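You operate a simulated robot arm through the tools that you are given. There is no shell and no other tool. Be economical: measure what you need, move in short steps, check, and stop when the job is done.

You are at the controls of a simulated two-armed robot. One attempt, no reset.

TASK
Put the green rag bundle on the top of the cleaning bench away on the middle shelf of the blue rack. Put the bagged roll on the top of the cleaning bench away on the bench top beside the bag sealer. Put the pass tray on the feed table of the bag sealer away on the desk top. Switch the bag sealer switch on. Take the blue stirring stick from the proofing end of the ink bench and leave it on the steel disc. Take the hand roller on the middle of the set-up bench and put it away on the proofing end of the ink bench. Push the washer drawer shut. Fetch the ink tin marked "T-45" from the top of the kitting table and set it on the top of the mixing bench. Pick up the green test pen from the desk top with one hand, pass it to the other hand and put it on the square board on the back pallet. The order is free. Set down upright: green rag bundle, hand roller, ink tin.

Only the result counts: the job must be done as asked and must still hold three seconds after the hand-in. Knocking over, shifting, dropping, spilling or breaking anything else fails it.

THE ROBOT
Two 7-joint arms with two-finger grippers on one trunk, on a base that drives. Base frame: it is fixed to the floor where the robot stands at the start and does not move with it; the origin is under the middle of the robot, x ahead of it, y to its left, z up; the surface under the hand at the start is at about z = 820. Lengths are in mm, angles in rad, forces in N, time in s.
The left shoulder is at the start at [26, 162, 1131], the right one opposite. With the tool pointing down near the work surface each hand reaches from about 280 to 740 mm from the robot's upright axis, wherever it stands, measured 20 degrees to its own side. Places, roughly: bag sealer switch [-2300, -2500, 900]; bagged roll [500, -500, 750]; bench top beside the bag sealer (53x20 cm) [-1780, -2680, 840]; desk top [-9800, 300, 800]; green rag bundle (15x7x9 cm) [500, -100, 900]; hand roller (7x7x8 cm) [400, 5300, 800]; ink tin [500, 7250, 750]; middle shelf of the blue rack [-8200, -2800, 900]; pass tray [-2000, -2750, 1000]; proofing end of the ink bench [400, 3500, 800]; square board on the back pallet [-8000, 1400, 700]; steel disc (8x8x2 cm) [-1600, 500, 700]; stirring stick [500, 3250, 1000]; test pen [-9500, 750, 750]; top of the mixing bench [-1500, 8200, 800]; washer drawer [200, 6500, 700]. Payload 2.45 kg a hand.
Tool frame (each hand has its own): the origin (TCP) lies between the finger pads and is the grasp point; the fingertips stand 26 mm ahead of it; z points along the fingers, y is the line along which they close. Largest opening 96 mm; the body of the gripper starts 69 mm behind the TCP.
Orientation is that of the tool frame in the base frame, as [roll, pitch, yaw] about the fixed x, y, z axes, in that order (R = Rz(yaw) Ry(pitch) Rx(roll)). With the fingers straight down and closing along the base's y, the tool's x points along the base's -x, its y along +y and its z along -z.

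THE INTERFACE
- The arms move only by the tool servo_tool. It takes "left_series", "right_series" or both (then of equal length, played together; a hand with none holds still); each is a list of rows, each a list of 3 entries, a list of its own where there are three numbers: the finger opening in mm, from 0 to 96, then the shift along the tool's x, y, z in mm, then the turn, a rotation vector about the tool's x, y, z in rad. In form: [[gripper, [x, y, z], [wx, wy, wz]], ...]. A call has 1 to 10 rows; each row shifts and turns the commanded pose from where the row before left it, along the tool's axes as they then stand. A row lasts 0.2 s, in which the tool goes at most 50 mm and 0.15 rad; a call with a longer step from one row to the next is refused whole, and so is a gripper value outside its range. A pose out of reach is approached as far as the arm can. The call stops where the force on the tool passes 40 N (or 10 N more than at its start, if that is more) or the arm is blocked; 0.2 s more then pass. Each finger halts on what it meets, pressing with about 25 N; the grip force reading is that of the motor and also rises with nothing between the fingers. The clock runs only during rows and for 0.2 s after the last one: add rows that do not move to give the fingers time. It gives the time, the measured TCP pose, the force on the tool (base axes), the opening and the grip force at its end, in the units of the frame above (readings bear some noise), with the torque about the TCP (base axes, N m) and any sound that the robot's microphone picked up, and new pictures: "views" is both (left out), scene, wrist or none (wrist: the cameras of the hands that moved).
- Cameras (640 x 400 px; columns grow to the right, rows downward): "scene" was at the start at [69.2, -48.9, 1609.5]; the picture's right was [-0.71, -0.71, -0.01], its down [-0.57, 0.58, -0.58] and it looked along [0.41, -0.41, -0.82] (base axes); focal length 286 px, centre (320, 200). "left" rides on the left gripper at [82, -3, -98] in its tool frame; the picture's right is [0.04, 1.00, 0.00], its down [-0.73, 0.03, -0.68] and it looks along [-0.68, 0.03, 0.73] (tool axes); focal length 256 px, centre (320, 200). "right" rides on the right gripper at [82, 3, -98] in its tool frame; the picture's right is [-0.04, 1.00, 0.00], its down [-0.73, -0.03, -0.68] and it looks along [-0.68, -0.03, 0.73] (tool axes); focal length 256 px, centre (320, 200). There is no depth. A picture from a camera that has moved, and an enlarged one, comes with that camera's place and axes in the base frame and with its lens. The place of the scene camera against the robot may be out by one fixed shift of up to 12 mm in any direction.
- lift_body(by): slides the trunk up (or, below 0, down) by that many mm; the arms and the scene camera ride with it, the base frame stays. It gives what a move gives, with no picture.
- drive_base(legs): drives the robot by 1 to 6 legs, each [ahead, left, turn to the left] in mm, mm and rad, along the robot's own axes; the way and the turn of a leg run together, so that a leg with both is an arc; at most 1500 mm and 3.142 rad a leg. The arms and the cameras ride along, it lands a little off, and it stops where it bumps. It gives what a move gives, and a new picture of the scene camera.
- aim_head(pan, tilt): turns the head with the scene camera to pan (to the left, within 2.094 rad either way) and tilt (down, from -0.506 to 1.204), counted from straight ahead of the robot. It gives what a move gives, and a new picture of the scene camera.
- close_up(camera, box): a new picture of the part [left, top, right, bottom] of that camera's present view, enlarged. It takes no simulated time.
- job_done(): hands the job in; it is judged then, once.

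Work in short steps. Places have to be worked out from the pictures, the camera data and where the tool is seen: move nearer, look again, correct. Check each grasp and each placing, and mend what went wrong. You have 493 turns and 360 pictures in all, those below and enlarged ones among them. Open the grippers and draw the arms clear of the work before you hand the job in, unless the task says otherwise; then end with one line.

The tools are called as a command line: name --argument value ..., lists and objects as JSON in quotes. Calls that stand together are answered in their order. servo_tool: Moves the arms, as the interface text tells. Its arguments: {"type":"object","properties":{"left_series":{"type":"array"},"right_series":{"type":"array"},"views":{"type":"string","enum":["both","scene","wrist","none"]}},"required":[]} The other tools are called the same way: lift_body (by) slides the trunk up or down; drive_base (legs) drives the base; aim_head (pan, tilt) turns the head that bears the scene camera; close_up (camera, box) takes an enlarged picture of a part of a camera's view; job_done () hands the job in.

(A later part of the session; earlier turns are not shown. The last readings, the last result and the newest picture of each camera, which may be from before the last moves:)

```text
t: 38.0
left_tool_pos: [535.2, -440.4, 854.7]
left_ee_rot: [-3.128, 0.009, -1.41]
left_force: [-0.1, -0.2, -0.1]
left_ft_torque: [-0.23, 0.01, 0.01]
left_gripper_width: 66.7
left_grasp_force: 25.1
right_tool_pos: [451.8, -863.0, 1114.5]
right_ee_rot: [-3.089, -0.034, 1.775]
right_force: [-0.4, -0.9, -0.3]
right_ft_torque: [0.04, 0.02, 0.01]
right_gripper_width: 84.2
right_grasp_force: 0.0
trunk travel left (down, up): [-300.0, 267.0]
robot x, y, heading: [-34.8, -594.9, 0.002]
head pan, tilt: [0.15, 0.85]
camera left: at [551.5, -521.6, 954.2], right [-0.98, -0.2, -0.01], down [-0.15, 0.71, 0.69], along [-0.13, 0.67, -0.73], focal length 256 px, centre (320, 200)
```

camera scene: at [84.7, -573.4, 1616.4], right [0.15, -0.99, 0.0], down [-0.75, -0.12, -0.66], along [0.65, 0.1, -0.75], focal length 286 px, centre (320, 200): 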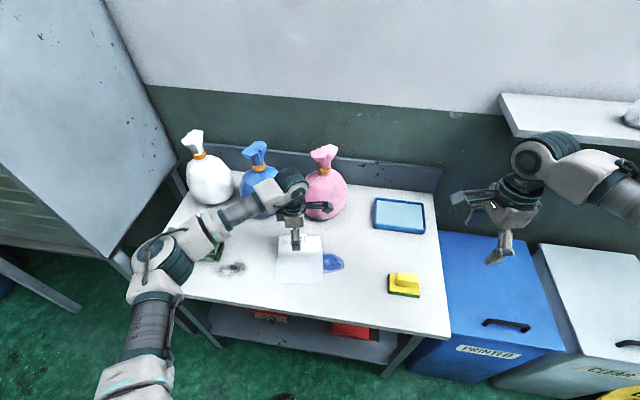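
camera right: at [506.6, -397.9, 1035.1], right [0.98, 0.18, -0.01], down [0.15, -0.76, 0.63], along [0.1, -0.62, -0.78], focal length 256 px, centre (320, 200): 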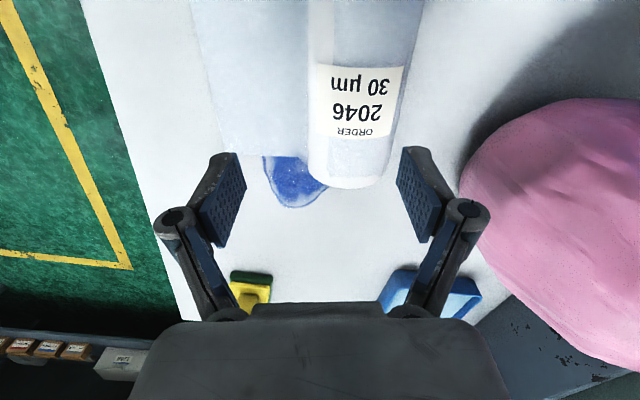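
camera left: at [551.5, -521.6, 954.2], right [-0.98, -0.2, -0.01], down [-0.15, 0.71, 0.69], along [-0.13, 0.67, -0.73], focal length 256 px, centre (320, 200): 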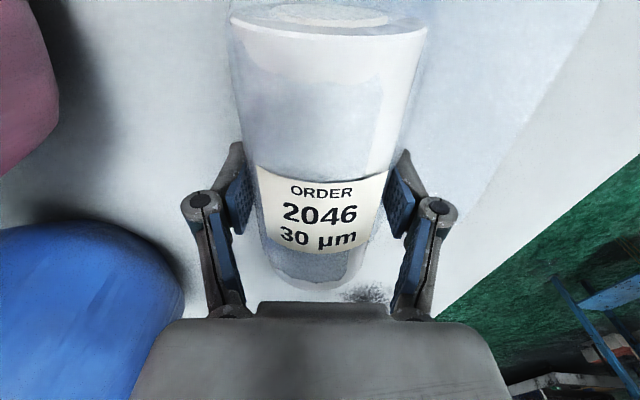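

Gripped at 66.7 mm. Lift it gently.

servo_tool --left_series '[[30, [0, 0, -15], [0, 0, 0]], [30, [0, 0, -25], [0, 0, 0]], [30, [0, 0, -25], [0, 0, 0]], [30, [0, 0, -25], [0, 0, 0]], [30, [0, 0, -25], [0, 0, 0]], [30, [0, 0, -25], [0, 0, 0]], [30, [0, 0, -25], [0, 0, 0]], [30, [0, 0, 0], [0, 0, 0]]]' --views "both"

```text
t: 39.8
left_tool_pos: [530.9, -444.6, 1021.4]
left_ee_rot: [-3.128, 0.011, -1.41]
left_force: [-0.2, 0.1, -0.2]
left_ft_torque: [0.0, -0.01, 0.01]
left_gripper_width: 30.0
left_grasp_force: 0.1
right_tool_pos: [452.2, -863.1, 1115.8]
right_ee_rot: [-3.09, -0.035, 1.775]
right_force: [-1.2, -0.3, -0.2]
right_ft_torque: [0.0, -0.01, 0.04]
right_gripper_width: 84.2
right_grasp_force: 0.1
trunk travel left (down, up): [-300.0, 267.0]
robot x, y, heading: [-35.4, -600.5, 0.01]
head pan, tilt: [0.15, 0.85]
camera scene: at [85.2, -584.7, 1616.5], right [0.15, -0.99, 0.0], down [-0.75, -0.12, -0.66], along [0.65, 0.1, -0.75], focal length 286 px, centre (320, 200)
camera left: at [547.8, -525.4, 1119.2], right [-0.98, -0.2, -0.01], down [-0.15, 0.71, 0.69], along [-0.13, 0.67, -0.73], focal length 256 px, centre (320, 200)
```

scene: 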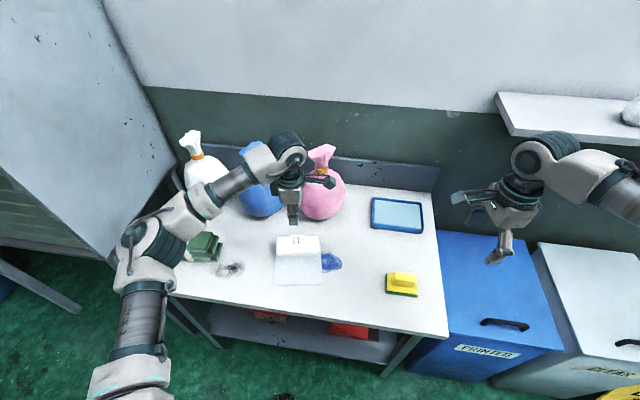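
left: 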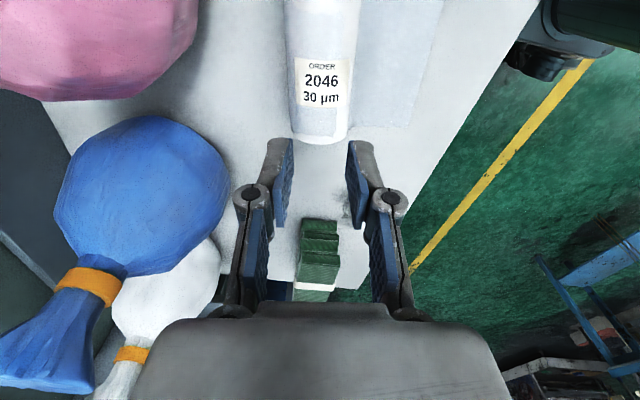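

The roll slipped out (it lies where it was), so I gripped above its widest line. I'll go lower, to TCP z ≈ 842, and grip again.

servo_tool --left_series '[[84, [0, 0, 30], [0, 0, 0]], [84, [0, 0, 30], [0, 0, 0]], [84, [0, 0, 30], [0, 0, 0]], [84, [0, 0, 30], [0, 0, 0]], [84, [0, 0, 30], [0, 0, 0]], [84, [0, 0, 15], [0, 0, 0]], [84, [0, 0, 8], [0, 0, 0]], [84, [0, 0, 6], [0, 0, 0]], [84, [0, 0, 0], [0, 0, 0]]]' --views "wrist"

```text
t: 41.8
left_tool_pos: [534.3, -441.4, 842.2]
left_ee_rot: [-3.127, 0.009, -1.409]
left_force: [0.0, -0.4, -0.2]
left_ft_torque: [0.02, -0.02, 0.04]
left_gripper_width: 84.1
left_grasp_force: 0.2
right_tool_pos: [451.1, -864.1, 1114.4]
right_ee_rot: [-3.09, -0.035, 1.776]
right_force: [-0.3, -0.5, -0.3]
right_ft_torque: [-0.01, 0.0, -0.02]
right_gripper_width: 84.0
right_grasp_force: 0.0
trunk travel left (down, up): [-300.0, 267.0]
robot x, y, heading: [-33.2, -594.3, 0.008]
head pan, tilt: [0.15, 0.85]
camera left: at [550.1, -522.1, 940.9], right [-0.98, -0.2, -0.01], down [-0.15, 0.71, 0.69], along [-0.13, 0.67, -0.73], focal length 256 px, centre (320, 200)
```

left: 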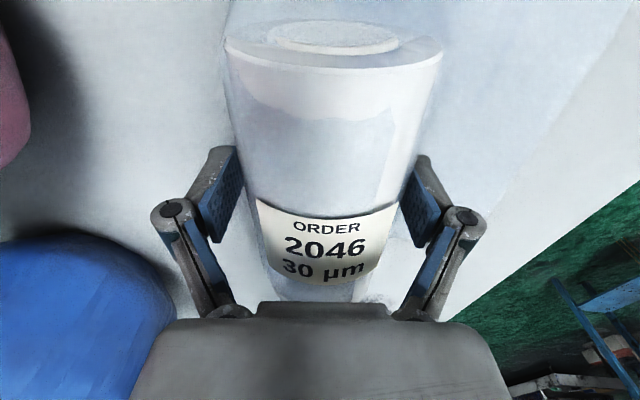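

No table contact yet at tip height 816. I'll lower a little more, then close.

servo_tool --left_series '[[84, [0, 0, 4], [0, 0, 0]], [84, [0, 0, 4], [0, 0, 0]], [84, [0, 0, 0], [0, 0, 0]], [60, [0, 0, 0], [0, 0, 0]], [40, [0, 0, 0], [0, 0, 0]], [40, [0, 0, 0], [0, 0, 0]], [40, [0, 0, 0], [0, 0, 0]]]' --views "none"

```text
t: 43.4
left_tool_pos: [534.0, -442.9, 836.5]
left_ee_rot: [-3.125, 0.008, -1.409]
left_force: [3.7, -0.3, 29.2]
left_ft_torque: [-0.4, 0.91, 0.15]
left_gripper_width: 83.3
left_grasp_force: 24.7
right_tool_pos: [450.3, -865.0, 1115.4]
right_ee_rot: [-3.091, -0.035, 1.775]
right_force: [-0.9, -0.2, -0.3]
right_ft_torque: [-0.03, -0.02, 0.01]
right_gripper_width: 84.1
right_grasp_force: 0.1
trunk travel left (down, up): [-300.0, 267.0]
robot x, y, heading: [-31.9, -597.5, 0.003]
head pan, tilt: [0.15, 0.85]
```

The fingertips touch the bench at z ≈ 810. I raise 5 mm and close.

servo_tool --left_series '[[84, [0, 0, -5], [0, 0, 0]], [84, [0, 0, -1], [0, 0, 0]], [60, [0, 0, 0], [0, 0, 0]], [40, [0, 0, 0], [0, 0, 0]], [20, [0, 0, 0], [0, 0, 0]], [20, [0, 0, 0], [0, 0, 0]]]' --views "wrist"

```text
t: 44.8
left_tool_pos: [533.5, -440.7, 845.6]
left_ee_rot: [-3.121, 0.008, -1.408]
left_force: [13.1, 4.6, 37.0]
left_ft_torque: [-0.31, 1.22, 0.11]
left_gripper_width: 68.1
left_grasp_force: 25.4
right_tool_pos: [449.4, -863.4, 1116.0]
right_ee_rot: [-3.092, -0.035, 1.774]
right_force: [0.0, 0.3, -0.5]
right_ft_torque: [-0.01, -0.01, -0.01]
right_gripper_width: 84.1
right_grasp_force: 0.1
trunk travel left (down, up): [-300.0, 267.0]
robot x, y, heading: [-33.2, -597.8, 0.004]
head pan, tilt: [0.15, 0.85]
camera left: at [550.9, -522.2, 943.2], right [-0.98, -0.2, -0.02], down [-0.16, 0.71, 0.68], along [-0.12, 0.67, -0.73], focal length 256 px, centre (320, 200)
```

left: 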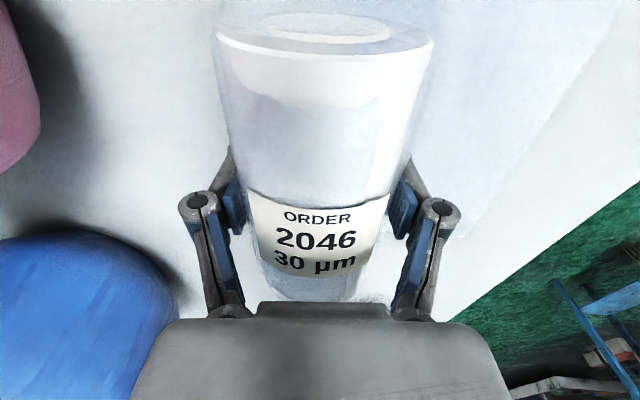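

Gripped at 68 mm, now near the roll's axis height. Try lifting slowly.

servo_tool --left_series '[[20, [0, 0, -5], [0, 0, 0]], [20, [0, 0, -10], [0, 0, 0]], [20, [0, 0, -10], [0, 0, 0]], [20, [0, 0, -10], [0, 0, 0]], [20, [0, 0, -10], [0, 0, 0]]]' --views "wrist"

```text
t: 46.0
left_tool_pos: [535.0, -441.3, 883.8]
left_ee_rot: [-3.129, 0.009, -1.409]
left_force: [-0.7, -0.4, -2.5]
left_ft_torque: [0.02, 0.04, 0.06]
left_gripper_width: 66.0
left_grasp_force: 25.3
right_tool_pos: [452.7, -862.7, 1115.2]
right_ee_rot: [-3.09, -0.034, 1.774]
right_force: [-0.5, -0.2, -0.3]
right_ft_torque: [-0.04, 0.02, 0.0]
right_gripper_width: 84.1
right_grasp_force: 0.0
trunk travel left (down, up): [-300.0, 267.0]
robot x, y, heading: [-32.7, -599.6, 0.004]
head pan, tilt: [0.15, 0.85]
camera left: at [550.3, -522.3, 983.3], right [-0.98, -0.2, -0.01], down [-0.15, 0.71, 0.69], along [-0.13, 0.67, -0.73], focal length 256 px, centre (320, 200)
```

left: 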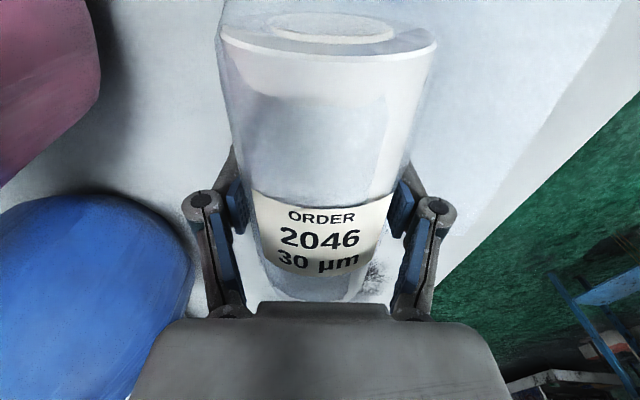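

It's held and lifted (weight 2.5 N). Continue up to about z 1050, and pull it back toward the robot.

servo_tool --left_series '[[20, [0, 0, -20], [0, 0, 0]], [20, [0, 0, -20], [0, 0, 0]], [20, [0, 0, -25], [0, 0, 0]], [20, [0, 0, -25], [0, 0, 0]], [20, [0, 0, -25], [0, 0, 0]], [20, [0, 0, -25], [0, 0, 0]], [20, [0, 20, -20], [0, 0, 0]], [20, [0, 25, 0], [0, 0, 0]], [20, [0, 25, 0], [0, 0, 0]], [20, [0, 20, 0], [0, 0, 0]]]' --views "both"

```text
t: 48.2
left_tool_pos: [442.3, -457.9, 1044.0]
left_ee_rot: [-3.127, 0.01, -1.41]
left_force: [-1.0, -0.1, -2.8]
left_ft_torque: [0.02, 0.0, 0.0]
left_gripper_width: 65.6
left_grasp_force: 24.9
right_tool_pos: [450.9, -864.4, 1115.8]
right_ee_rot: [-3.09, -0.035, 1.775]
right_force: [0.8, 0.0, 0.4]
right_ft_torque: [0.01, 0.02, 0.01]
right_gripper_width: 84.1
right_grasp_force: 0.1
trunk travel left (down, up): [-300.0, 267.0]
robot x, y, heading: [-31.1, -595.7, 0.006]
head pan, tilt: [0.15, 0.85]
camera scene: at [84.2, -584.0, 1616.6], right [0.15, -0.99, 0.0], down [-0.74, -0.12, -0.66], along [0.65, 0.1, -0.75], focal length 286 px, centre (320, 200)
camera left: at [459.6, -538.6, 1143.6], right [-0.98, -0.2, -0.01], down [-0.16, 0.71, 0.69], along [-0.13, 0.67, -0.73], focal length 256 px, centre (320, 200)
```

scene: 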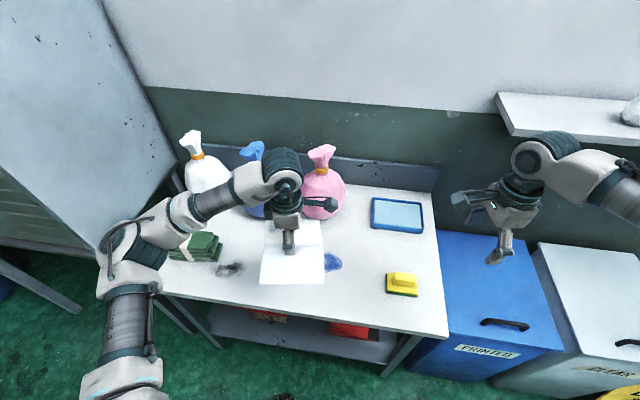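
left: 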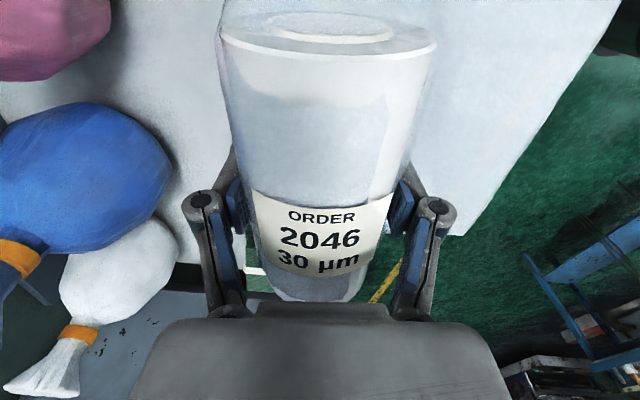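

Roll secured. I retract the left hand toward the body, then shift the robot left to y ≈ −300 for the bundle.

servo_tool --left_series '[[20, [-9, 34, -6], [0, 0, 0]], [20, [-9, 34, -6], [0, 0, 0]], [20, [-9, 34, -6], [0, 0, 0]], [20, [-9, 34, -6], [0, 0, 0]], [20, [-9, 34, -6], [0, 0, 0]]]' --views "none"

drive_base --legs '[[0, 300, 0]]'

```text
t: 49.4
left_tool_pos: [266.1, -440.7, 1072.4]
left_ee_rot: [-3.128, 0.01, -1.408]
left_force: [-0.3, 0.3, -2.7]
left_ft_torque: [0.0, -0.05, -0.03]
left_gripper_width: 65.8
left_grasp_force: 25.5
right_tool_pos: [451.4, -862.4, 1115.7]
right_ee_rot: [-3.09, -0.035, 1.774]
right_force: [0.4, 0.1, 0.3]
right_ft_torque: [0.03, -0.02, 0.0]
right_gripper_width: 83.9
right_grasp_force: 0.1
trunk travel left (down, up): [-300.0, 267.0]
robot x, y, heading: [-30.6, -598.7, 0.002]
head pan, tilt: [0.15, 0.85]
```

```text
t: 51.5
left_tool_pos: [264.4, -163.7, 1074.0]
left_ee_rot: [-3.124, 0.026, -1.41]
left_force: [-0.3, -0.3, -2.1]
left_ft_torque: [0.09, -0.04, -0.01]
left_gripper_width: 66.0
left_grasp_force: 24.7
right_tool_pos: [450.6, -585.6, 1110.2]
right_ee_rot: [-3.091, -0.053, 1.775]
right_force: [-0.2, -1.4, -0.9]
right_ft_torque: [0.05, 0.04, -0.01]
right_gripper_width: 84.1
right_grasp_force: 0.1
trunk travel left (down, up): [-300.0, 267.0]
robot x, y, heading: [-32.5, -298.4, 0.007]
head pan, tilt: [0.15, 0.85]
camera scene: at [82.5, -311.2, 1616.5], right [0.16, -0.99, -0.02], down [-0.74, -0.11, -0.66], along [0.65, 0.12, -0.75], focal length 286 px, centre (320, 200)
```

scene: 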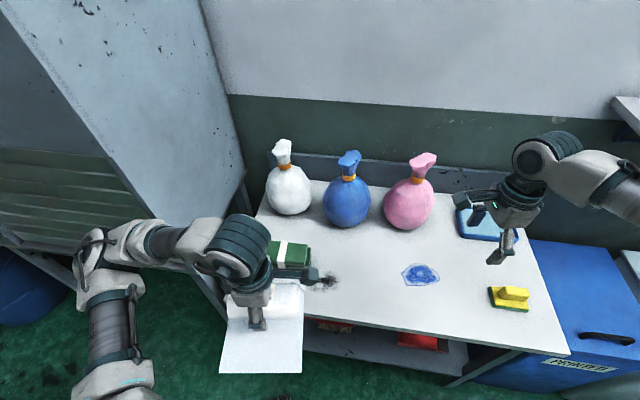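

Now tilt the right hand to point +y and down (0.9 rad), staying above the bench's empty right part.

servo_tool --right_series '[[94, [0, 0, 0], [-0.05, 0, 0.1]], [94, [0, 0, 0], [0, 0, 0.1]], [94, [0, 0, 0], [0, 0.15, 0]], [94, [0, 0, 0], [0, 0.15, 0]], [94, [0, 0, 0], [0, 0.15, 0]], [94, [0, 0, 0], [0, 0.15, 0]], [94, [0, 0, 0], [0, 0.15, 0]], [94, [0, 0, 0], [0, 0.15, 0]], [94, [0, 0, 0], [0, 0, 0]]]' --views "both"

```text
t: 53.5
left_tool_pos: [261.8, -151.5, 1073.3]
left_ee_rot: [-3.123, 0.014, -1.411]
left_force: [-0.4, 0.5, -1.9]
left_ft_torque: [0.04, 0.02, -0.01]
left_gripper_width: 65.7
left_grasp_force: 25.1
right_tool_pos: [448.1, -573.1, 1115.8]
right_ee_rot: [-3.133, -0.94, 1.567]
right_force: [0.3, 0.3, 0.4]
right_ft_torque: [0.05, 0.01, -0.01]
right_gripper_width: 94.2
right_grasp_force: 0.1
trunk travel left (down, up): [-300.0, 267.0]
robot x, y, heading: [-32.6, -299.1, 0.01]
head pan, tilt: [0.15, 0.85]
camera scene: at [81.9, -304.7, 1616.6], right [0.16, -0.99, -0.01], down [-0.74, -0.11, -0.66], along [0.65, 0.11, -0.75], focal length 286 px, centre (320, 200)
camera right: at [450.8, -603.6, 1240.1], right [1.0, -0.02, -0.04], down [-0.03, -0.98, -0.19], along [-0.03, 0.19, -0.98], focal length 256 px, centre (320, 200)
```

scene: 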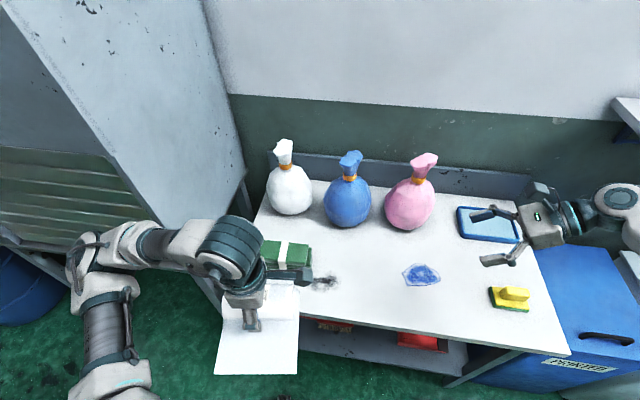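
right: 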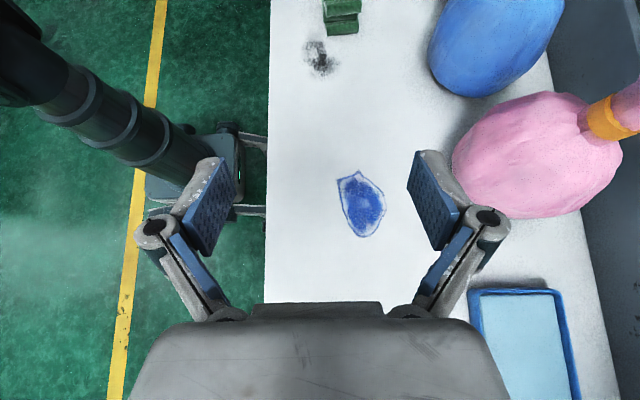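

The bundle's end is seen at about [483,-195]. I advance the right hand along its pointing direction to a pre-grasp near [482,-310,960].

servo_tool --right_series '[[94, [4, 5, 43], [0, 0, 0]], [94, [4, 5, 43], [0, 0, 0]], [94, [4, 5, 43], [0, 0, 0]], [94, [4, 5, 43], [0, 0, 0]], [94, [4, 5, 43], [0, 0, 0]], [94, [4, 5, 43], [0, 0, 0]], [94, [4, 5, 43], [0, 0, 0]], [94, [0, 0, 0], [0, 0, 0]]]' --views "both"

```text
t: 55.3
left_tool_pos: [260.7, -147.6, 1074.2]
left_ee_rot: [-3.122, 0.013, -1.411]
left_force: [-0.5, -1.0, -3.0]
left_ft_torque: [0.0, -0.02, -0.02]
left_gripper_width: 66.1
left_grasp_force: 24.9
right_tool_pos: [479.1, -310.3, 959.9]
right_ee_rot: [-3.136, -0.928, 1.568]
right_force: [0.2, -0.6, 0.3]
right_ft_torque: [-0.04, 0.02, 0.0]
right_gripper_width: 94.0
right_grasp_force: 0.0
trunk travel left (down, up): [-300.0, 267.0]
robot x, y, heading: [-33.3, -296.9, 0.006]
head pan, tilt: [0.15, 0.85]
camera scene: at [81.9, -293.4, 1616.6], right [0.16, -0.99, -0.01], down [-0.74, -0.11, -0.66], along [0.65, 0.11, -0.75], focal length 286 px, centre (320, 200)
camera right: at [482.0, -338.8, 1084.9], right [1.0, -0.02, -0.04], down [-0.03, -0.98, -0.18], along [-0.03, 0.18, -0.98], focal length 256 px, centre (320, 200)
```

scene: 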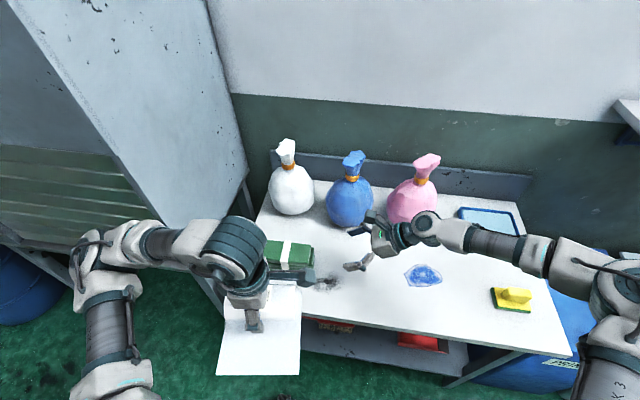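
right: 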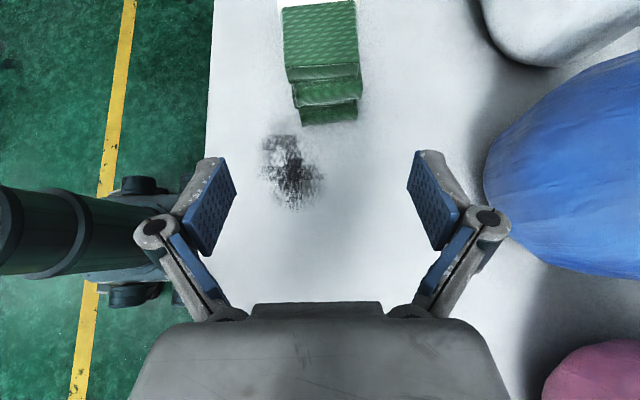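

Alignment is good (bundle center x ≈ 483). Advance 140 mm along the fingers and check.

servo_tool --right_series '[[94, [0, 4, 28], [0, 0, 0]], [94, [0, 0, 28], [0, 0, 0]], [94, [0, 0, 28], [0, 0, 0]], [94, [0, 0, 28], [0, 0, 0]], [94, [0, 0, 28], [0, 0, 0]], [94, [0, 0, 0], [0, 0, 0]]]' --views "wrist"

```text
t: 56.7
left_tool_pos: [262.0, -149.5, 1073.8]
left_ee_rot: [-3.124, 0.013, -1.409]
left_force: [-1.0, -0.3, -3.7]
left_ft_torque: [0.06, 0.0, -0.01]
left_gripper_width: 66.0
left_grasp_force: 25.1
right_tool_pos: [426.5, -289.4, 933.9]
right_ee_rot: [-3.131, -0.936, 1.565]
right_force: [-0.2, -1.0, -0.7]
right_ft_torque: [-0.01, 0.0, -0.01]
right_gripper_width: 93.9
right_grasp_force: 0.0
right hand out of reach, approached as far as the arm can: row 1, 2, 3, 4, 5
trunk travel left (down, up): [-300.0, 267.0]
robot x, y, heading: [-30.3, -299.4, 0.011]
head pan, tilt: [0.15, 0.85]
camera right: at [429.3, -320.5, 1058.2], right [1.0, -0.02, -0.04], down [-0.03, -0.98, -0.19], along [-0.04, 0.19, -0.98], focal length 256 px, centre (320, 200)
```

right: 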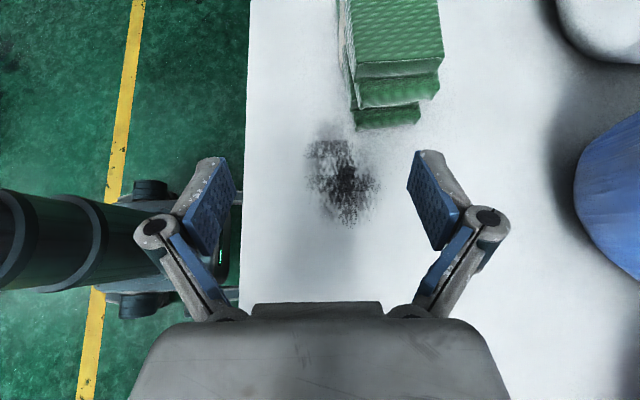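

The arm can't reach that pose from here. I'll back the right hand out, and check the left elbow's clearance to the cabinet before shifting the base left.

servo_tool --right_series '[[94, [0, -4, -28], [0, 0, 0]], [94, [0, 0, -28], [0, 0, 0]], [94, [0, 0, -28], [0, 0, 0]], [94, [0, 0, -28], [0, 0, 0]], [94, [0, 0, -28], [0, 0, 0]], [94, [-24, 0, -32], [0, -0.08, 0]], [94, [-24, 0, -32], [0, -0.08, 0]], [94, [-24, 0, -32], [0, 0, 0]], [94, [0, 0, 0], [0, 0, 0]]]' --views "none"

aim_head --pan 0.9 --tilt 0.8

```text
t: 58.7
left_tool_pos: [263.2, -151.0, 1074.2]
left_ee_rot: [-3.124, 0.014, -1.41]
left_force: [-0.4, 0.3, -3.5]
left_ft_torque: [-0.02, 0.02, -0.02]
left_gripper_width: 65.7
left_grasp_force: 25.0
right_tool_pos: [419.9, -525.4, 1027.4]
right_ee_rot: [-3.131, -0.776, 1.567]
right_force: [0.7, 0.0, 0.4]
right_ft_torque: [-0.01, -0.01, -0.01]
right_gripper_width: 94.0
right_grasp_force: 0.1
trunk travel left (down, up): [-300.0, 267.0]
robot x, y, heading: [-34.3, -296.9, 0.01]
head pan, tilt: [0.15, 0.85]
```

```text
t: 59.8
left_tool_pos: [262.3, -147.4, 1073.5]
left_ee_rot: [-3.124, 0.01, -1.41]
left_force: [0.2, -0.2, -2.4]
left_ft_torque: [0.02, 0.01, -0.01]
left_gripper_width: 66.1
left_grasp_force: 24.4
right_tool_pos: [419.6, -520.4, 1027.7]
right_ee_rot: [-3.132, -0.772, 1.57]
right_force: [-0.8, -0.3, -1.1]
right_ft_torque: [-0.02, 0.01, -0.02]
right_gripper_width: 94.1
right_grasp_force: 0.0
trunk travel left (down, up): [-300.0, 267.0]
robot x, y, heading: [-36.2, -297.7, 0.008]
head pan, tilt: [0.901, 0.799]
camera scene: at [54.3, -236.7, 1620.7], right [0.79, -0.62, 0.0], down [-0.44, -0.56, -0.7], along [0.43, 0.55, -0.72], focal length 286 px, centre (320, 200)
```

scene: 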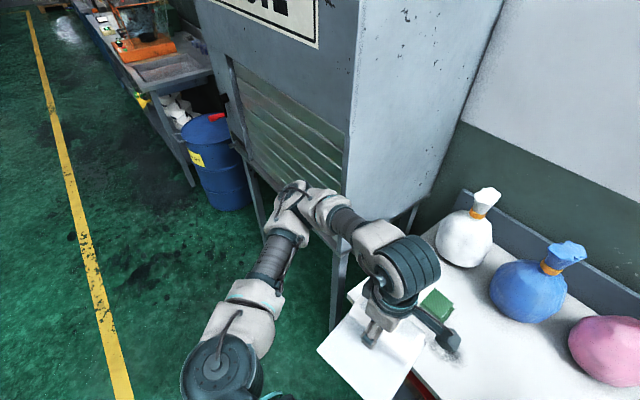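

The elbow is about 130 mm in front of the cabinet face (x ≈ 488), so a shift left is safe if I also back off 40 mm.

drive_base --legs '[[-40, 0, 0], [0, 120, 0]]'

```text
t: 61.5
left_tool_pos: [222.4, -76.9, 1079.1]
left_ee_rot: [-3.119, 0.048, -1.41]
left_force: [1.1, -1.1, -2.7]
left_ft_torque: [0.11, 0.05, -0.03]
left_gripper_width: 65.9
left_grasp_force: 24.4
right_tool_pos: [382.2, -448.8, 1017.3]
right_ee_rot: [-3.131, -0.812, 1.565]
right_force: [0.8, -0.7, -0.9]
right_ft_torque: [0.13, 0.03, -0.01]
right_gripper_width: 94.0
right_grasp_force: 0.1
trunk travel left (down, up): [-300.0, 267.0]
robot x, y, heading: [-75.8, -192.1, 0.007]
head pan, tilt: [0.901, 0.799]
camera scene: at [15.0, -185.4, 1621.9], right [0.79, -0.61, -0.03], down [-0.44, -0.54, -0.72], along [0.43, 0.58, -0.7], focal length 286 px, centre (320, 200)
```

scene: 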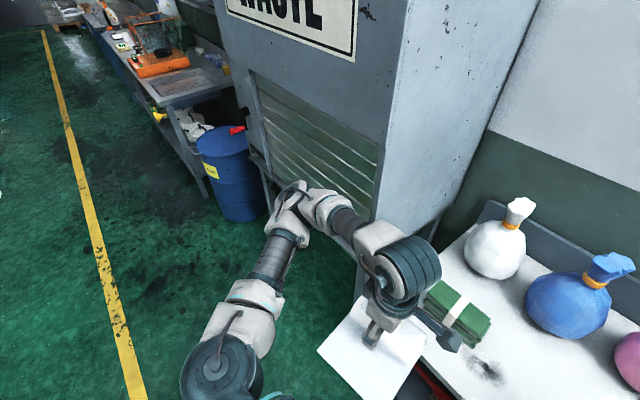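

Safe. Now look back at the bundle and let the sway settle before bringing the right hand in.

aim_head --pan 0.0 --tilt 0.9

servo_tool --right_series '[[94, [0, 0, 0], [0, 0, 0]], [94, [0, 0, 0], [0, 0, 0]], [94, [0, 0, 0], [0, 0, 0]], [94, [0, 0, 0], [0, 0, 0]], [94, [0, 0, 0], [0, 0, 0]], [94, [0, 0, 0], [0, 0, 0]], [94, [0, 0, 0], [0, 0, 0]], [94, [0, 0, 0], [0, 0, 0]]]' --views "none"

```text
t: 62.7
left_tool_pos: [219.0, -8.4, 1071.5]
left_ee_rot: [-3.124, -0.01, -1.407]
left_force: [-0.4, 0.7, -3.2]
left_ft_torque: [-0.04, 0.01, -0.01]
left_gripper_width: 65.6
left_grasp_force: 25.2
right_tool_pos: [378.5, -383.6, 1034.4]
right_ee_rot: [-3.137, -0.752, 1.575]
right_force: [-0.3, 1.0, -0.1]
right_ft_torque: [-0.08, -0.03, -0.01]
right_gripper_width: 93.8
right_grasp_force: 0.0
trunk travel left (down, up): [-300.0, 267.0]
robot x, y, heading: [-72.9, -186.3, 0.013]
head pan, tilt: [0.0, 0.901]
camera scene: at [39.1, -166.0, 1612.6], right [0.01, -1.0, 0.01], down [-0.79, -0.02, -0.62], along [0.62, 0.0, -0.79], focal length 286 px, centre (320, 200)
```

scene: 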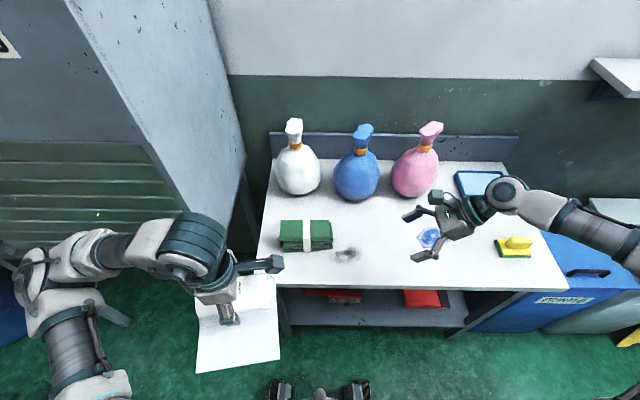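

```text
t: 64.7
left_tool_pos: [214.3, -6.5, 1071.6]
left_ee_rot: [-3.12, -0.01, -1.405]
left_force: [0.8, 0.5, -3.6]
left_ft_torque: [0.01, 0.02, 0.0]
left_gripper_width: 65.8
left_grasp_force: 25.0
right_tool_pos: [374.6, -380.8, 1035.2]
right_ee_rot: [-3.14, -0.752, 1.583]
right_force: [-0.3, 0.5, -0.5]
right_ft_torque: [-0.04, -0.04, 0.01]
right_gripper_width: 94.1
right_grasp_force: 0.0
trunk travel left (down, up): [-300.0, 267.0]
robot x, y, heading: [-76.3, -184.3, 0.014]
head pan, tilt: [0.0, 0.901]
stopped in row 8 (right hand): the arm was blocked; the commanded pose is now the measured one
```

Steady. Bring the right hand to the pre-grasp at about [483,-250,938].

servo_tool --right_series '[[94, [5, 18, 27], [0, 0, 0]], [94, [5, 18, 27], [0, 0, 0]], [94, [5, 18, 27], [0, 0, 0]], [94, [5, 18, 27], [0, 0, 0]], [94, [5, 18, 26], [0, 0, 0]], [94, [5, 18, 26], [0, 0, 0]], [94, [0, 0, 0], [0, 0, 0]], [94, [0, 0, 0], [0, 0, 0]]]' --views "wrist"

```text
t: 66.5
left_tool_pos: [215.6, -16.4, 1072.8]
left_ee_rot: [-3.123, -0.002, -1.405]
left_force: [0.8, -0.3, -3.3]
left_ft_torque: [0.02, 0.01, 0.04]
left_gripper_width: 65.7
left_grasp_force: 24.9
right_tool_pos: [483.2, -256.4, 937.8]
right_ee_rot: [-3.139, -0.76, 1.578]
right_force: [-1.2, -0.1, -0.2]
right_ft_torque: [0.02, -0.01, 0.0]
right_gripper_width: 93.7
right_grasp_force: 0.1
trunk travel left (down, up): [-300.0, 267.0]
robot x, y, heading: [-70.0, -182.6, 0.013]
head pan, tilt: [0.0, 0.901]
camera right: at [485.6, -265.2, 1065.6], right [1.0, -0.02, -0.03], down [-0.02, -1.0, -0.01], along [-0.03, 0.01, -1.0], focal length 256 px, centre (320, 200)
```

right: 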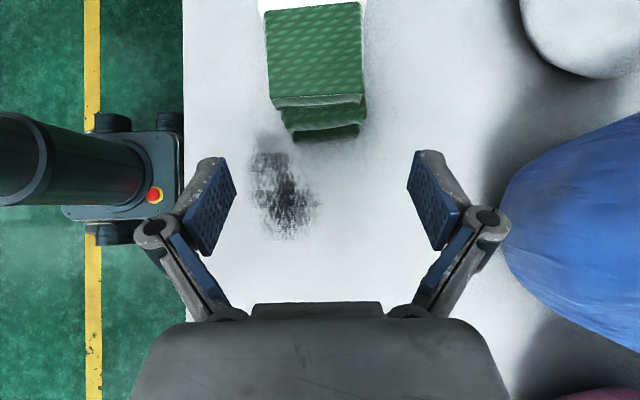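

Bundle end is at about y −197, center x ≈ 481. Advance ~121 mm to the grasp, then close.

servo_tool --right_series '[[95, [2, -1, 24], [0, 0, 0]], [95, [2, -1, 24], [0, 0, 0]], [95, [2, 0, 24], [0, 0, 0]], [95, [2, 0, 24], [0, 0, 0]], [95, [0, 0, 24], [0, 0, 0]], [95, [0, 0, 0], [0, 0, 0]]]' --views "wrist"

```text
t: 67.9
left_tool_pos: [216.0, -12.8, 1073.1]
left_ee_rot: [-3.121, -0.003, -1.403]
left_force: [0.0, 0.1, -3.2]
left_ft_torque: [0.0, 0.0, -0.02]
left_gripper_width: 65.9
left_grasp_force: 25.1
right_tool_pos: [427.5, -220.0, 898.2]
right_ee_rot: [-3.141, -0.761, 1.581]
right_force: [0.5, -0.3, -0.1]
right_ft_torque: [-0.06, 0.04, -0.01]
right_gripper_width: 95.3
right_grasp_force: 0.1
right hand out of reach, approached as far as the arm can: row 1, 2, 3, 4, 5
trunk travel left (down, up): [-300.0, 267.0]
robot x, y, heading: [-75.8, -182.0, 0.007]
head pan, tilt: [0.0, 0.901]
camera right: at [429.8, -227.2, 1025.6], right [1.0, -0.02, -0.03], down [-0.02, -1.0, -0.01], along [-0.03, 0.01, -1.0], focal length 256 px, centre (320, 200)
```

right: 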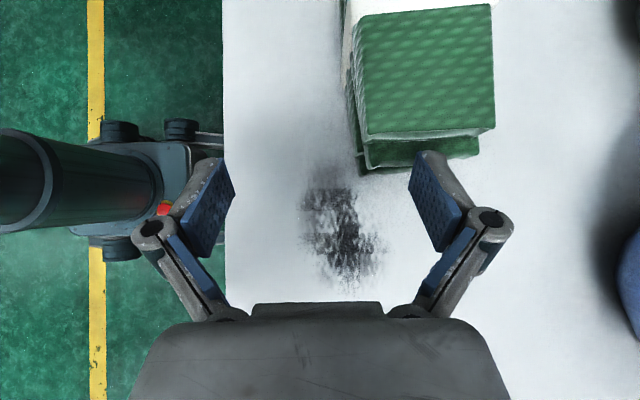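

Still out of reach; that wrist direction needs the robot turned more toward +y. I'll retract the right hand, back right, and turn the base left by 0.7 rad.

servo_tool --right_series '[[95, [-4, 0, -39], [0, 0, 0]], [95, [-4, 0, -39], [0, 0, 0]], [95, [-4, 0, -39], [0, 0, 0]], [95, [-4, 0, -39], [0, 0, 0]], [95, [-4, 0, -39], [0, 0, 0]], [95, [-4, 0, -39], [0, 0, 0]], [95, [0, 0, 0], [0, 0, 0]]]' --views "none"

drive_base --legs '[[-20, -300, 0], [0, 0, 0.7]]'

```text
t: 69.5
left_tool_pos: [215.8, -39.1, 1076.7]
left_ee_rot: [-3.117, 0.016, -1.407]
left_force: [0.3, -0.8, -3.7]
left_ft_torque: [0.07, 0.0, 0.03]
left_gripper_width: 65.8
left_grasp_force: 25.0
right_tool_pos: [431.0, -422.3, 1048.1]
right_ee_rot: [-3.138, -0.778, 1.574]
right_force: [0.1, -1.5, -0.5]
right_ft_torque: [0.02, -0.01, 0.03]
right_gripper_width: 95.1
right_grasp_force: 0.0
trunk travel left (down, up): [-300.0, 267.0]
robot x, y, heading: [-78.7, -187.2, 0.008]
head pan, tilt: [0.0, 0.901]
```

```text
t: 73.4
left_tool_pos: [3.3, -145.8, 1068.9]
left_ee_rot: [-3.127, -0.026, -0.709]
left_force: [-0.1, 1.0, -2.3]
left_ft_torque: [-0.06, -0.04, 0.05]
left_gripper_width: 65.9
left_grasp_force: 24.6
right_tool_pos: [413.2, -302.8, 1057.2]
right_ee_rot: [3.14, -0.734, 2.279]
right_force: [-1.6, 0.9, 1.2]
right_ft_torque: [-0.11, -0.14, -0.01]
right_gripper_width: 94.8
right_grasp_force: 0.1
trunk travel left (down, up): [-300.0, 267.0]
robot x, y, heading: [-94.5, -479.8, 0.705]
head pan, tilt: [0.0, 0.901]
camera scene: at [-42.2, -369.1, 1611.9], right [0.65, -0.76, 0.03], down [-0.58, -0.53, -0.62], along [0.49, 0.38, -0.79], focal length 286 px, centre (320, 200)
```

scene: 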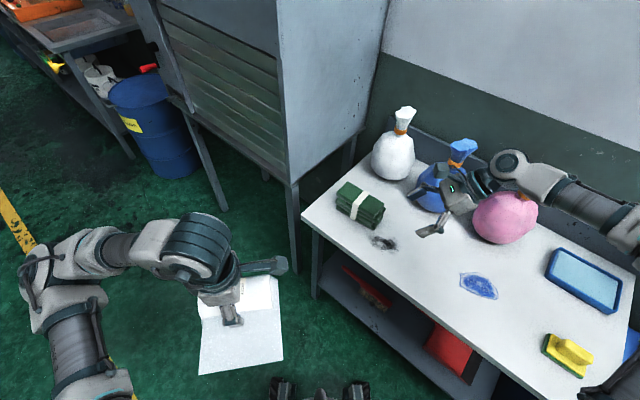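

Now I turn the right hand back about the vertical so it points along +y again.

servo_tool --right_series '[[95, [0, 0, 0], [-0.095, 0, 0.103]], [95, [0, 0, 0], [-0.095, 0, 0.103]], [95, [0, 0, 0], [-0.095, 0, 0.103]], [95, [0, 0, 0], [-0.095, 0, 0.103]], [95, [0, 0, 0], [-0.095, 0, 0.103]], [95, [0, 0, 0], [0, 0, 0]]]' --views "none"

drive_base --legs '[[70, 0, 0]]'

```text
t: 74.8
left_tool_pos: [34.3, -187.2, 1077.3]
left_ee_rot: [-3.114, 0.02, -0.709]
left_force: [-0.2, -0.5, -2.9]
left_ft_torque: [0.06, 0.01, -0.01]
left_gripper_width: 66.1
left_grasp_force: 24.8
right_tool_pos: [446.9, -342.8, 1049.6]
right_ee_rot: [-3.11, -0.775, 1.552]
right_force: [0.2, -0.1, -0.1]
right_ft_torque: [0.07, 0.05, 0.02]
right_gripper_width: 95.0
right_grasp_force: 0.1
trunk travel left (down, up): [-300.0, 267.0]
robot x, y, heading: [-97.3, -484.1, 0.705]
head pan, tilt: [0.0, 0.901]
```

```text
t: 75.8
left_tool_pos: [66.7, -118.3, 1074.4]
left_ee_rot: [-3.118, -0.003, -0.706]
left_force: [0.3, -0.4, -3.6]
left_ft_torque: [-0.07, 0.02, 0.01]
left_gripper_width: 66.0
left_grasp_force: 25.2
right_tool_pos: [479.1, -274.6, 1054.2]
right_ee_rot: [-3.135, -0.756, 1.575]
right_force: [-0.7, -0.4, 0.2]
right_ft_torque: [0.0, -0.05, 0.03]
right_gripper_width: 94.8
right_grasp_force: 0.0
trunk travel left (down, up): [-300.0, 267.0]
robot x, y, heading: [-42.8, -427.8, 0.706]
head pan, tilt: [0.0, 0.901]
camera scene: at [45.2, -366.1, 1613.0], right [0.65, -0.76, 0.0], down [-0.6, -0.51, -0.62], along [0.47, 0.4, -0.78], focal length 286 px, centre (320, 200)
```

scene: 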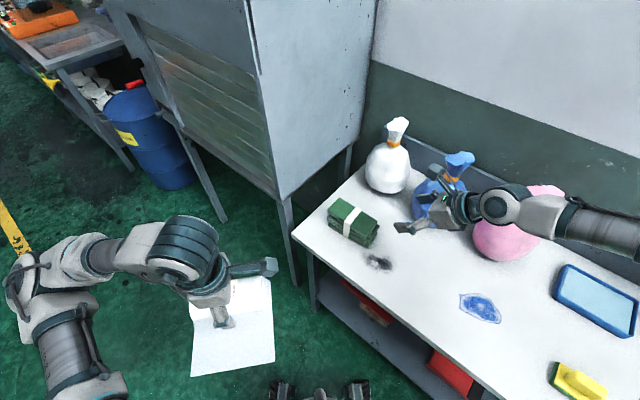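

Orientation is right. Lower to the pre-grasp and check reach.

servo_tool --right_series '[[95, [-21, 0, 19], [0, 0, 0]], [95, [-21, 0, 19], [0, 0, 0]], [95, [-21, 0, 19], [0, 0, 0]], [95, [-21, 0, 19], [0, 0, 0]], [95, [0, 0, 0], [0, 0, 0]], [95, [0, 0, 0], [0, 0, 0]]]' --views "wrist"

```text
t: 77.2
left_tool_pos: [79.2, -133.3, 1076.2]
left_ee_rot: [-3.113, 0.011, -0.712]
left_force: [0.7, -0.5, -2.5]
left_ft_torque: [0.09, 0.04, -0.03]
left_gripper_width: 66.0
left_grasp_force: 24.9
right_tool_pos: [487.7, -297.1, 938.4]
right_ee_rot: [-3.12, -0.768, 1.561]
right_force: [1.6, -0.5, -0.4]
right_ft_torque: [0.11, 0.06, 0.02]
right_gripper_width: 95.1
right_grasp_force: 0.1
trunk travel left (down, up): [-300.0, 267.0]
robot x, y, heading: [-37.2, -437.4, 0.706]
head pan, tilt: [0.0, 0.901]
camera right: at [493.5, -306.6, 1066.7], right [1.0, -0.02, -0.04], down [-0.02, -1.0, -0.02], along [-0.04, 0.02, -1.0], focal length 256 px, centre (320, 200)
```

right: 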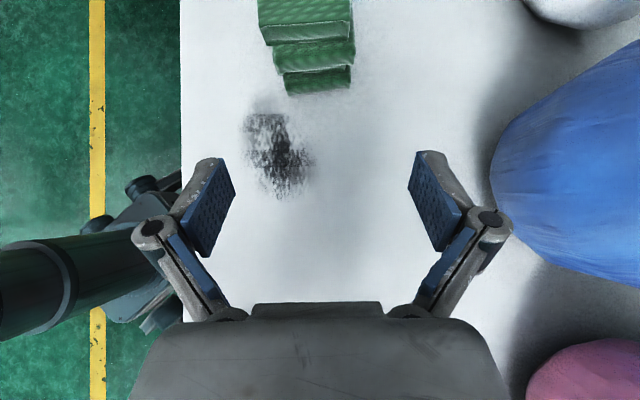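

The bundle end is confirmed at [480,-196]. Shift 8 mm and advance along the fingers to the grasp.

servo_tool --right_series '[[95, [18, -4, 10], [0, 0, 0]], [95, [18, -4, 10], [0, 0, 0]], [95, [0, 0, 26], [0, 0, 0]], [95, [0, 0, 26], [0, 0, 0]], [95, [0, 0, 26], [0, 0, 0]], [95, [0, 0, 26], [0, 0, 0]], [95, [0, 0, 26], [0, 0, 0]], [95, [0, 0, 0], [0, 0, 0]]]' --views "wrist"

```text
t: 79.2
left_tool_pos: [77.1, -137.0, 1078.6]
left_ee_rot: [-3.109, 0.008, -0.713]
left_force: [0.5, -0.2, -3.6]
left_ft_torque: [0.04, 0.01, -0.02]
left_gripper_width: 66.1
left_grasp_force: 25.0
right_tool_pos: [487.9, -192.2, 853.8]
right_ee_rot: [-3.124, -0.771, 1.564]
right_force: [-0.1, -0.9, 0.2]
right_ft_torque: [0.05, 0.03, -0.01]
right_gripper_width: 95.3
right_grasp_force: 0.1
right hand out of reach, approached as far as the arm can: row 6, 7
trunk travel left (down, up): [-300.0, 267.0]
robot x, y, heading: [-39.7, -437.9, 0.707]
head pan, tilt: [0.0, 0.901]
stopped in row 8 (right hand): the arm was blocked; the commanded pose is now the measured one
camera right: at [492.7, -202.3, 982.6], right [1.0, -0.02, -0.04], down [-0.02, -1.0, -0.03], along [-0.04, 0.03, -1.0], focal length 256 px, centre (320, 200)
```

right: 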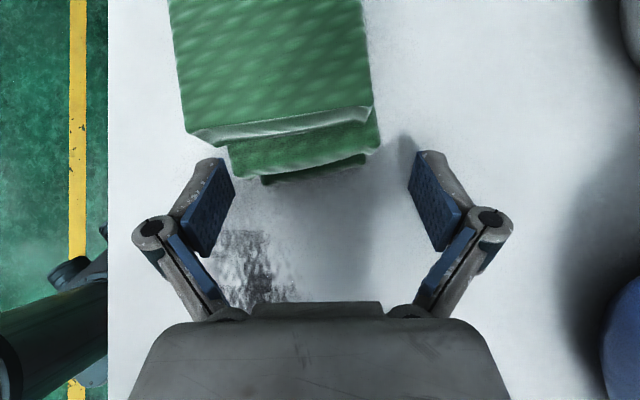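

Reach ends ~37 mm short, and the bundle center is at x ≈ 476. I'll back out, turn the base a further 0.25 rad left with a small shift, then retry.

servo_tool --right_series '[[95, [0, 0, -30], [0, 0, 0]], [95, [0, 0, -30], [0, 0, 0]], [95, [0, 0, -30], [0, 0, 0]], [95, [0, 0, -30], [0, 0, 0]], [95, [0, 0, -30], [0, 0, 0]], [95, [0, 0, -20], [0, 0, 0]]]' --views "none"

drive_base --legs '[[0, 60, 0.25]]'

```text
t: 80.6
left_tool_pos: [71.1, -128.2, 1076.5]
left_ee_rot: [-3.111, -0.001, -0.713]
left_force: [0.2, 1.2, -3.1]
left_ft_torque: [0.02, 0.06, -0.02]
left_gripper_width: 65.8
left_grasp_force: 25.4
right_tool_pos: [486.1, -305.3, 976.2]
right_ee_rot: [-3.129, -0.765, 1.57]
right_force: [-0.1, -0.1, 0.4]
right_ft_torque: [0.0, -0.01, -0.02]
right_gripper_width: 95.2
right_grasp_force: 0.1
trunk travel left (down, up): [-300.0, 267.0]
robot x, y, heading: [-39.1, -438.0, 0.708]
head pan, tilt: [0.0, 0.901]
```

```text
t: 81.9
left_tool_pos: [-28.8, -90.1, 1080.2]
left_ee_rot: [-3.109, 0.023, -0.462]
left_force: [-0.3, -1.4, -3.2]
left_ft_torque: [0.09, 0.0, -0.01]
left_gripper_width: 65.6
left_grasp_force: 24.8
right_tool_pos: [415.7, -151.5, 968.9]
right_ee_rot: [-3.102, -0.786, 1.804]
right_force: [0.8, 0.0, -0.2]
right_ft_torque: [0.03, 0.07, 0.03]
right_gripper_width: 95.0
right_grasp_force: 0.0
trunk travel left (down, up): [-300.0, 267.0]
robot x, y, heading: [-81.0, -402.9, 0.964]
head pan, tilt: [0.0, 0.901]
camera scene: at [35.4, -339.5, 1611.1], right [0.82, -0.57, -0.04], down [-0.47, -0.63, -0.62], along [0.33, 0.52, -0.79], focal length 286 px, centre (320, 200)
```

scene: 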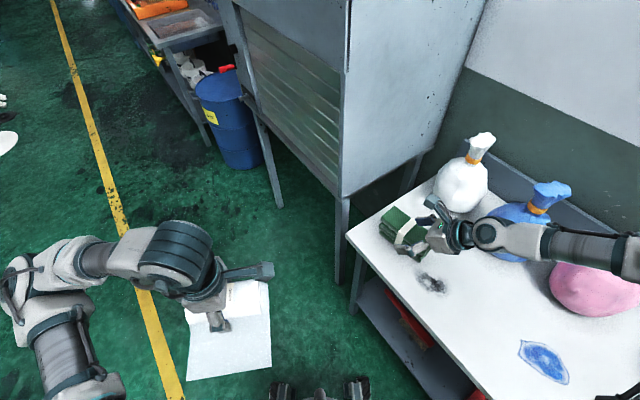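

Clear above the bundle. Correct yaw by −0.23 and move back to the pre-grasp at [477,-265,945].

servo_tool --right_series '[[95, [0, 0, 0], [-0.08, 0, 0.085]], [95, [0, 0, 0], [-0.08, 0, 0.085]], [95, [-25, 15, -16], [0, 0, 0]], [95, [-25, 15, -16], [0, 0, 0]], [95, [-25, 15, -16], [0, 0, 0]], [95, [-25, 15, -15], [0, 0, 0]], [95, [0, 0, 0], [0, 0, 0]], [95, [0, 0, 0], [0, 0, 0]], [95, [0, 0, 0], [0, 0, 0]], [95, [0, 0, 0], [0, 0, 0]]]' --views "wrist"

```text
t: 84.3
left_tool_pos: [-38.3, -89.7, 1081.5]
left_ee_rot: [-3.101, 0.017, -0.461]
left_force: [0.9, -0.7, -2.0]
left_ft_torque: [0.05, 0.08, -0.04]
left_gripper_width: 66.1
left_grasp_force: 25.0
right_tool_pos: [469.0, -263.4, 946.0]
right_ee_rot: [-3.103, -0.778, 1.569]
right_force: [1.0, -1.5, -0.2]
right_ft_torque: [0.07, 0.01, 0.04]
right_gripper_width: 94.8
right_grasp_force: 0.1
trunk travel left (down, up): [-300.0, 267.0]
robot x, y, heading: [-81.6, -398.2, 0.964]
head pan, tilt: [0.0, 0.901]
stopped in row 10 (right hand): the arm was blocked; the commanded pose is now the measured one
camera right: at [475.5, -274.7, 1074.2], right [1.0, 0.0, -0.06], down [0.0, -1.0, -0.03], along [-0.06, 0.03, -1.0], focal length 256 px, centre (320, 200)
```

right: 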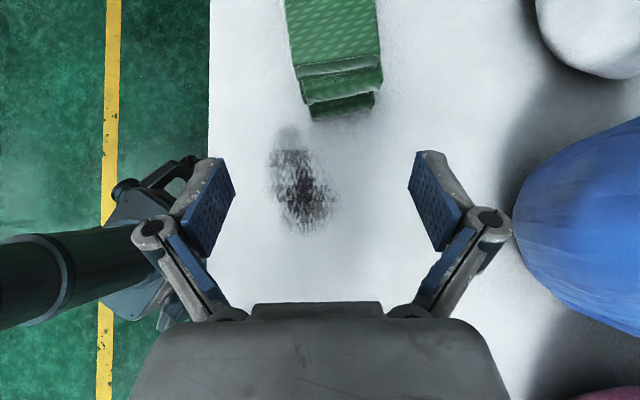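

Bundle end center now measured at [477,-176]. Correct the small offsets and advance ~144 mm.

servo_tool --right_series '[[95, [8, 4, 12], [-0.03, 0, 0]], [95, [8, 3, 12], [0, 0, 0]], [95, [0, 0, 24], [0, 0, 0]], [95, [0, 0, 24], [0, 0, 0]], [95, [0, 0, 24], [0, 0, 0]], [95, [0, 0, 24], [0, 0, 0]], [95, [0, 0, 24], [0, 0, 0]], [95, [0, 0, 0], [0, 0, 0]]]' --views "wrist"

```text
t: 86.3
left_tool_pos: [-37.5, -95.4, 1082.6]
left_ee_rot: [-3.099, 0.015, -0.463]
left_force: [0.6, -0.7, -2.3]
left_ft_torque: [0.01, -0.01, 0.01]
left_gripper_width: 66.0
left_grasp_force: 25.1
right_tool_pos: [479.6, -157.8, 857.3]
right_ee_rot: [-3.141, -0.781, 1.567]
right_force: [1.8, -0.8, 0.1]
right_ft_torque: [0.03, 0.06, 0.08]
right_gripper_width: 95.1
right_grasp_force: 0.0
trunk travel left (down, up): [-300.0, 267.0]
robot x, y, heading: [-74.1, -402.4, 0.962]
head pan, tilt: [0.0, 0.901]
stopped in row 8 (right hand): the arm was blocked; the commanded pose is now the measured one
camera right: at [482.0, -169.0, 984.4], right [1.0, -0.03, -0.03], down [-0.03, -1.0, -0.03], along [-0.03, 0.03, -1.0], focal length 256 px, centre (320, 200)
```

right: 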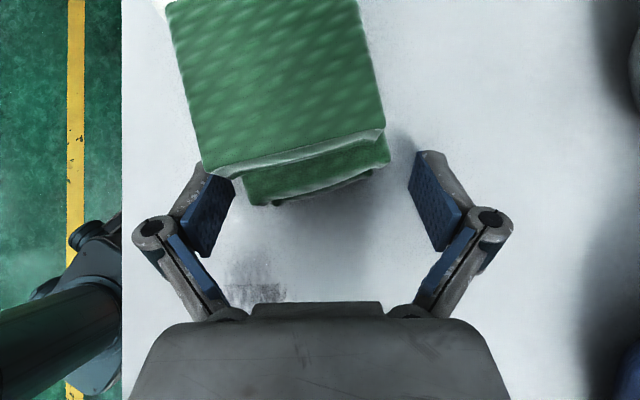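

The bundle is yawed about 0.17 rad. I back off 40 mm, turn the hand to match, shift slightly, and advance again.

servo_tool --right_series '[[95, [0, 0, -40], [0, 0, 0]], [95, [0, 0, 0], [0.06, 0, -0.06]], [95, [0, 0, 0], [0.06, 0, -0.06]], [95, [0, -5, 0], [0, 0, 0]], [95, [0, 0, 24], [0, 0, 0]], [95, [0, 0, 0], [0, 0, 0]]]' --views "wrist"

```text
t: 87.7
left_tool_pos: [-49.0, -85.6, 1080.8]
left_ee_rot: [-3.099, 0.003, -0.462]
left_force: [0.1, -0.2, -3.3]
left_ft_torque: [0.01, 0.0, -0.01]
left_gripper_width: 65.9
left_grasp_force: 25.1
right_tool_pos: [460.1, -163.1, 873.2]
right_ee_rot: [3.133, -0.771, 1.747]
right_force: [0.4, -0.7, 0.0]
right_ft_torque: [0.02, 0.0, 0.01]
right_gripper_width: 94.9
right_grasp_force: 0.0
trunk travel left (down, up): [-300.0, 267.0]
robot x, y, heading: [-78.3, -400.3, 0.96]
head pan, tilt: [0.0, 0.901]
camera right: at [463.5, -172.5, 1000.6], right [0.99, 0.14, -0.02], down [0.14, -0.99, -0.02], along [-0.03, 0.02, -1.0], focal length 256 px, centre (320, 200)
```

right: 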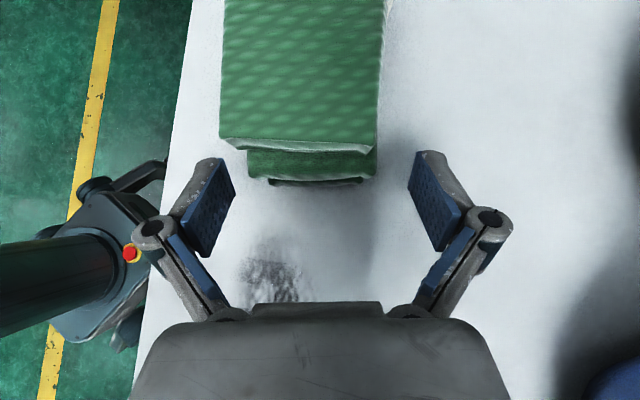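

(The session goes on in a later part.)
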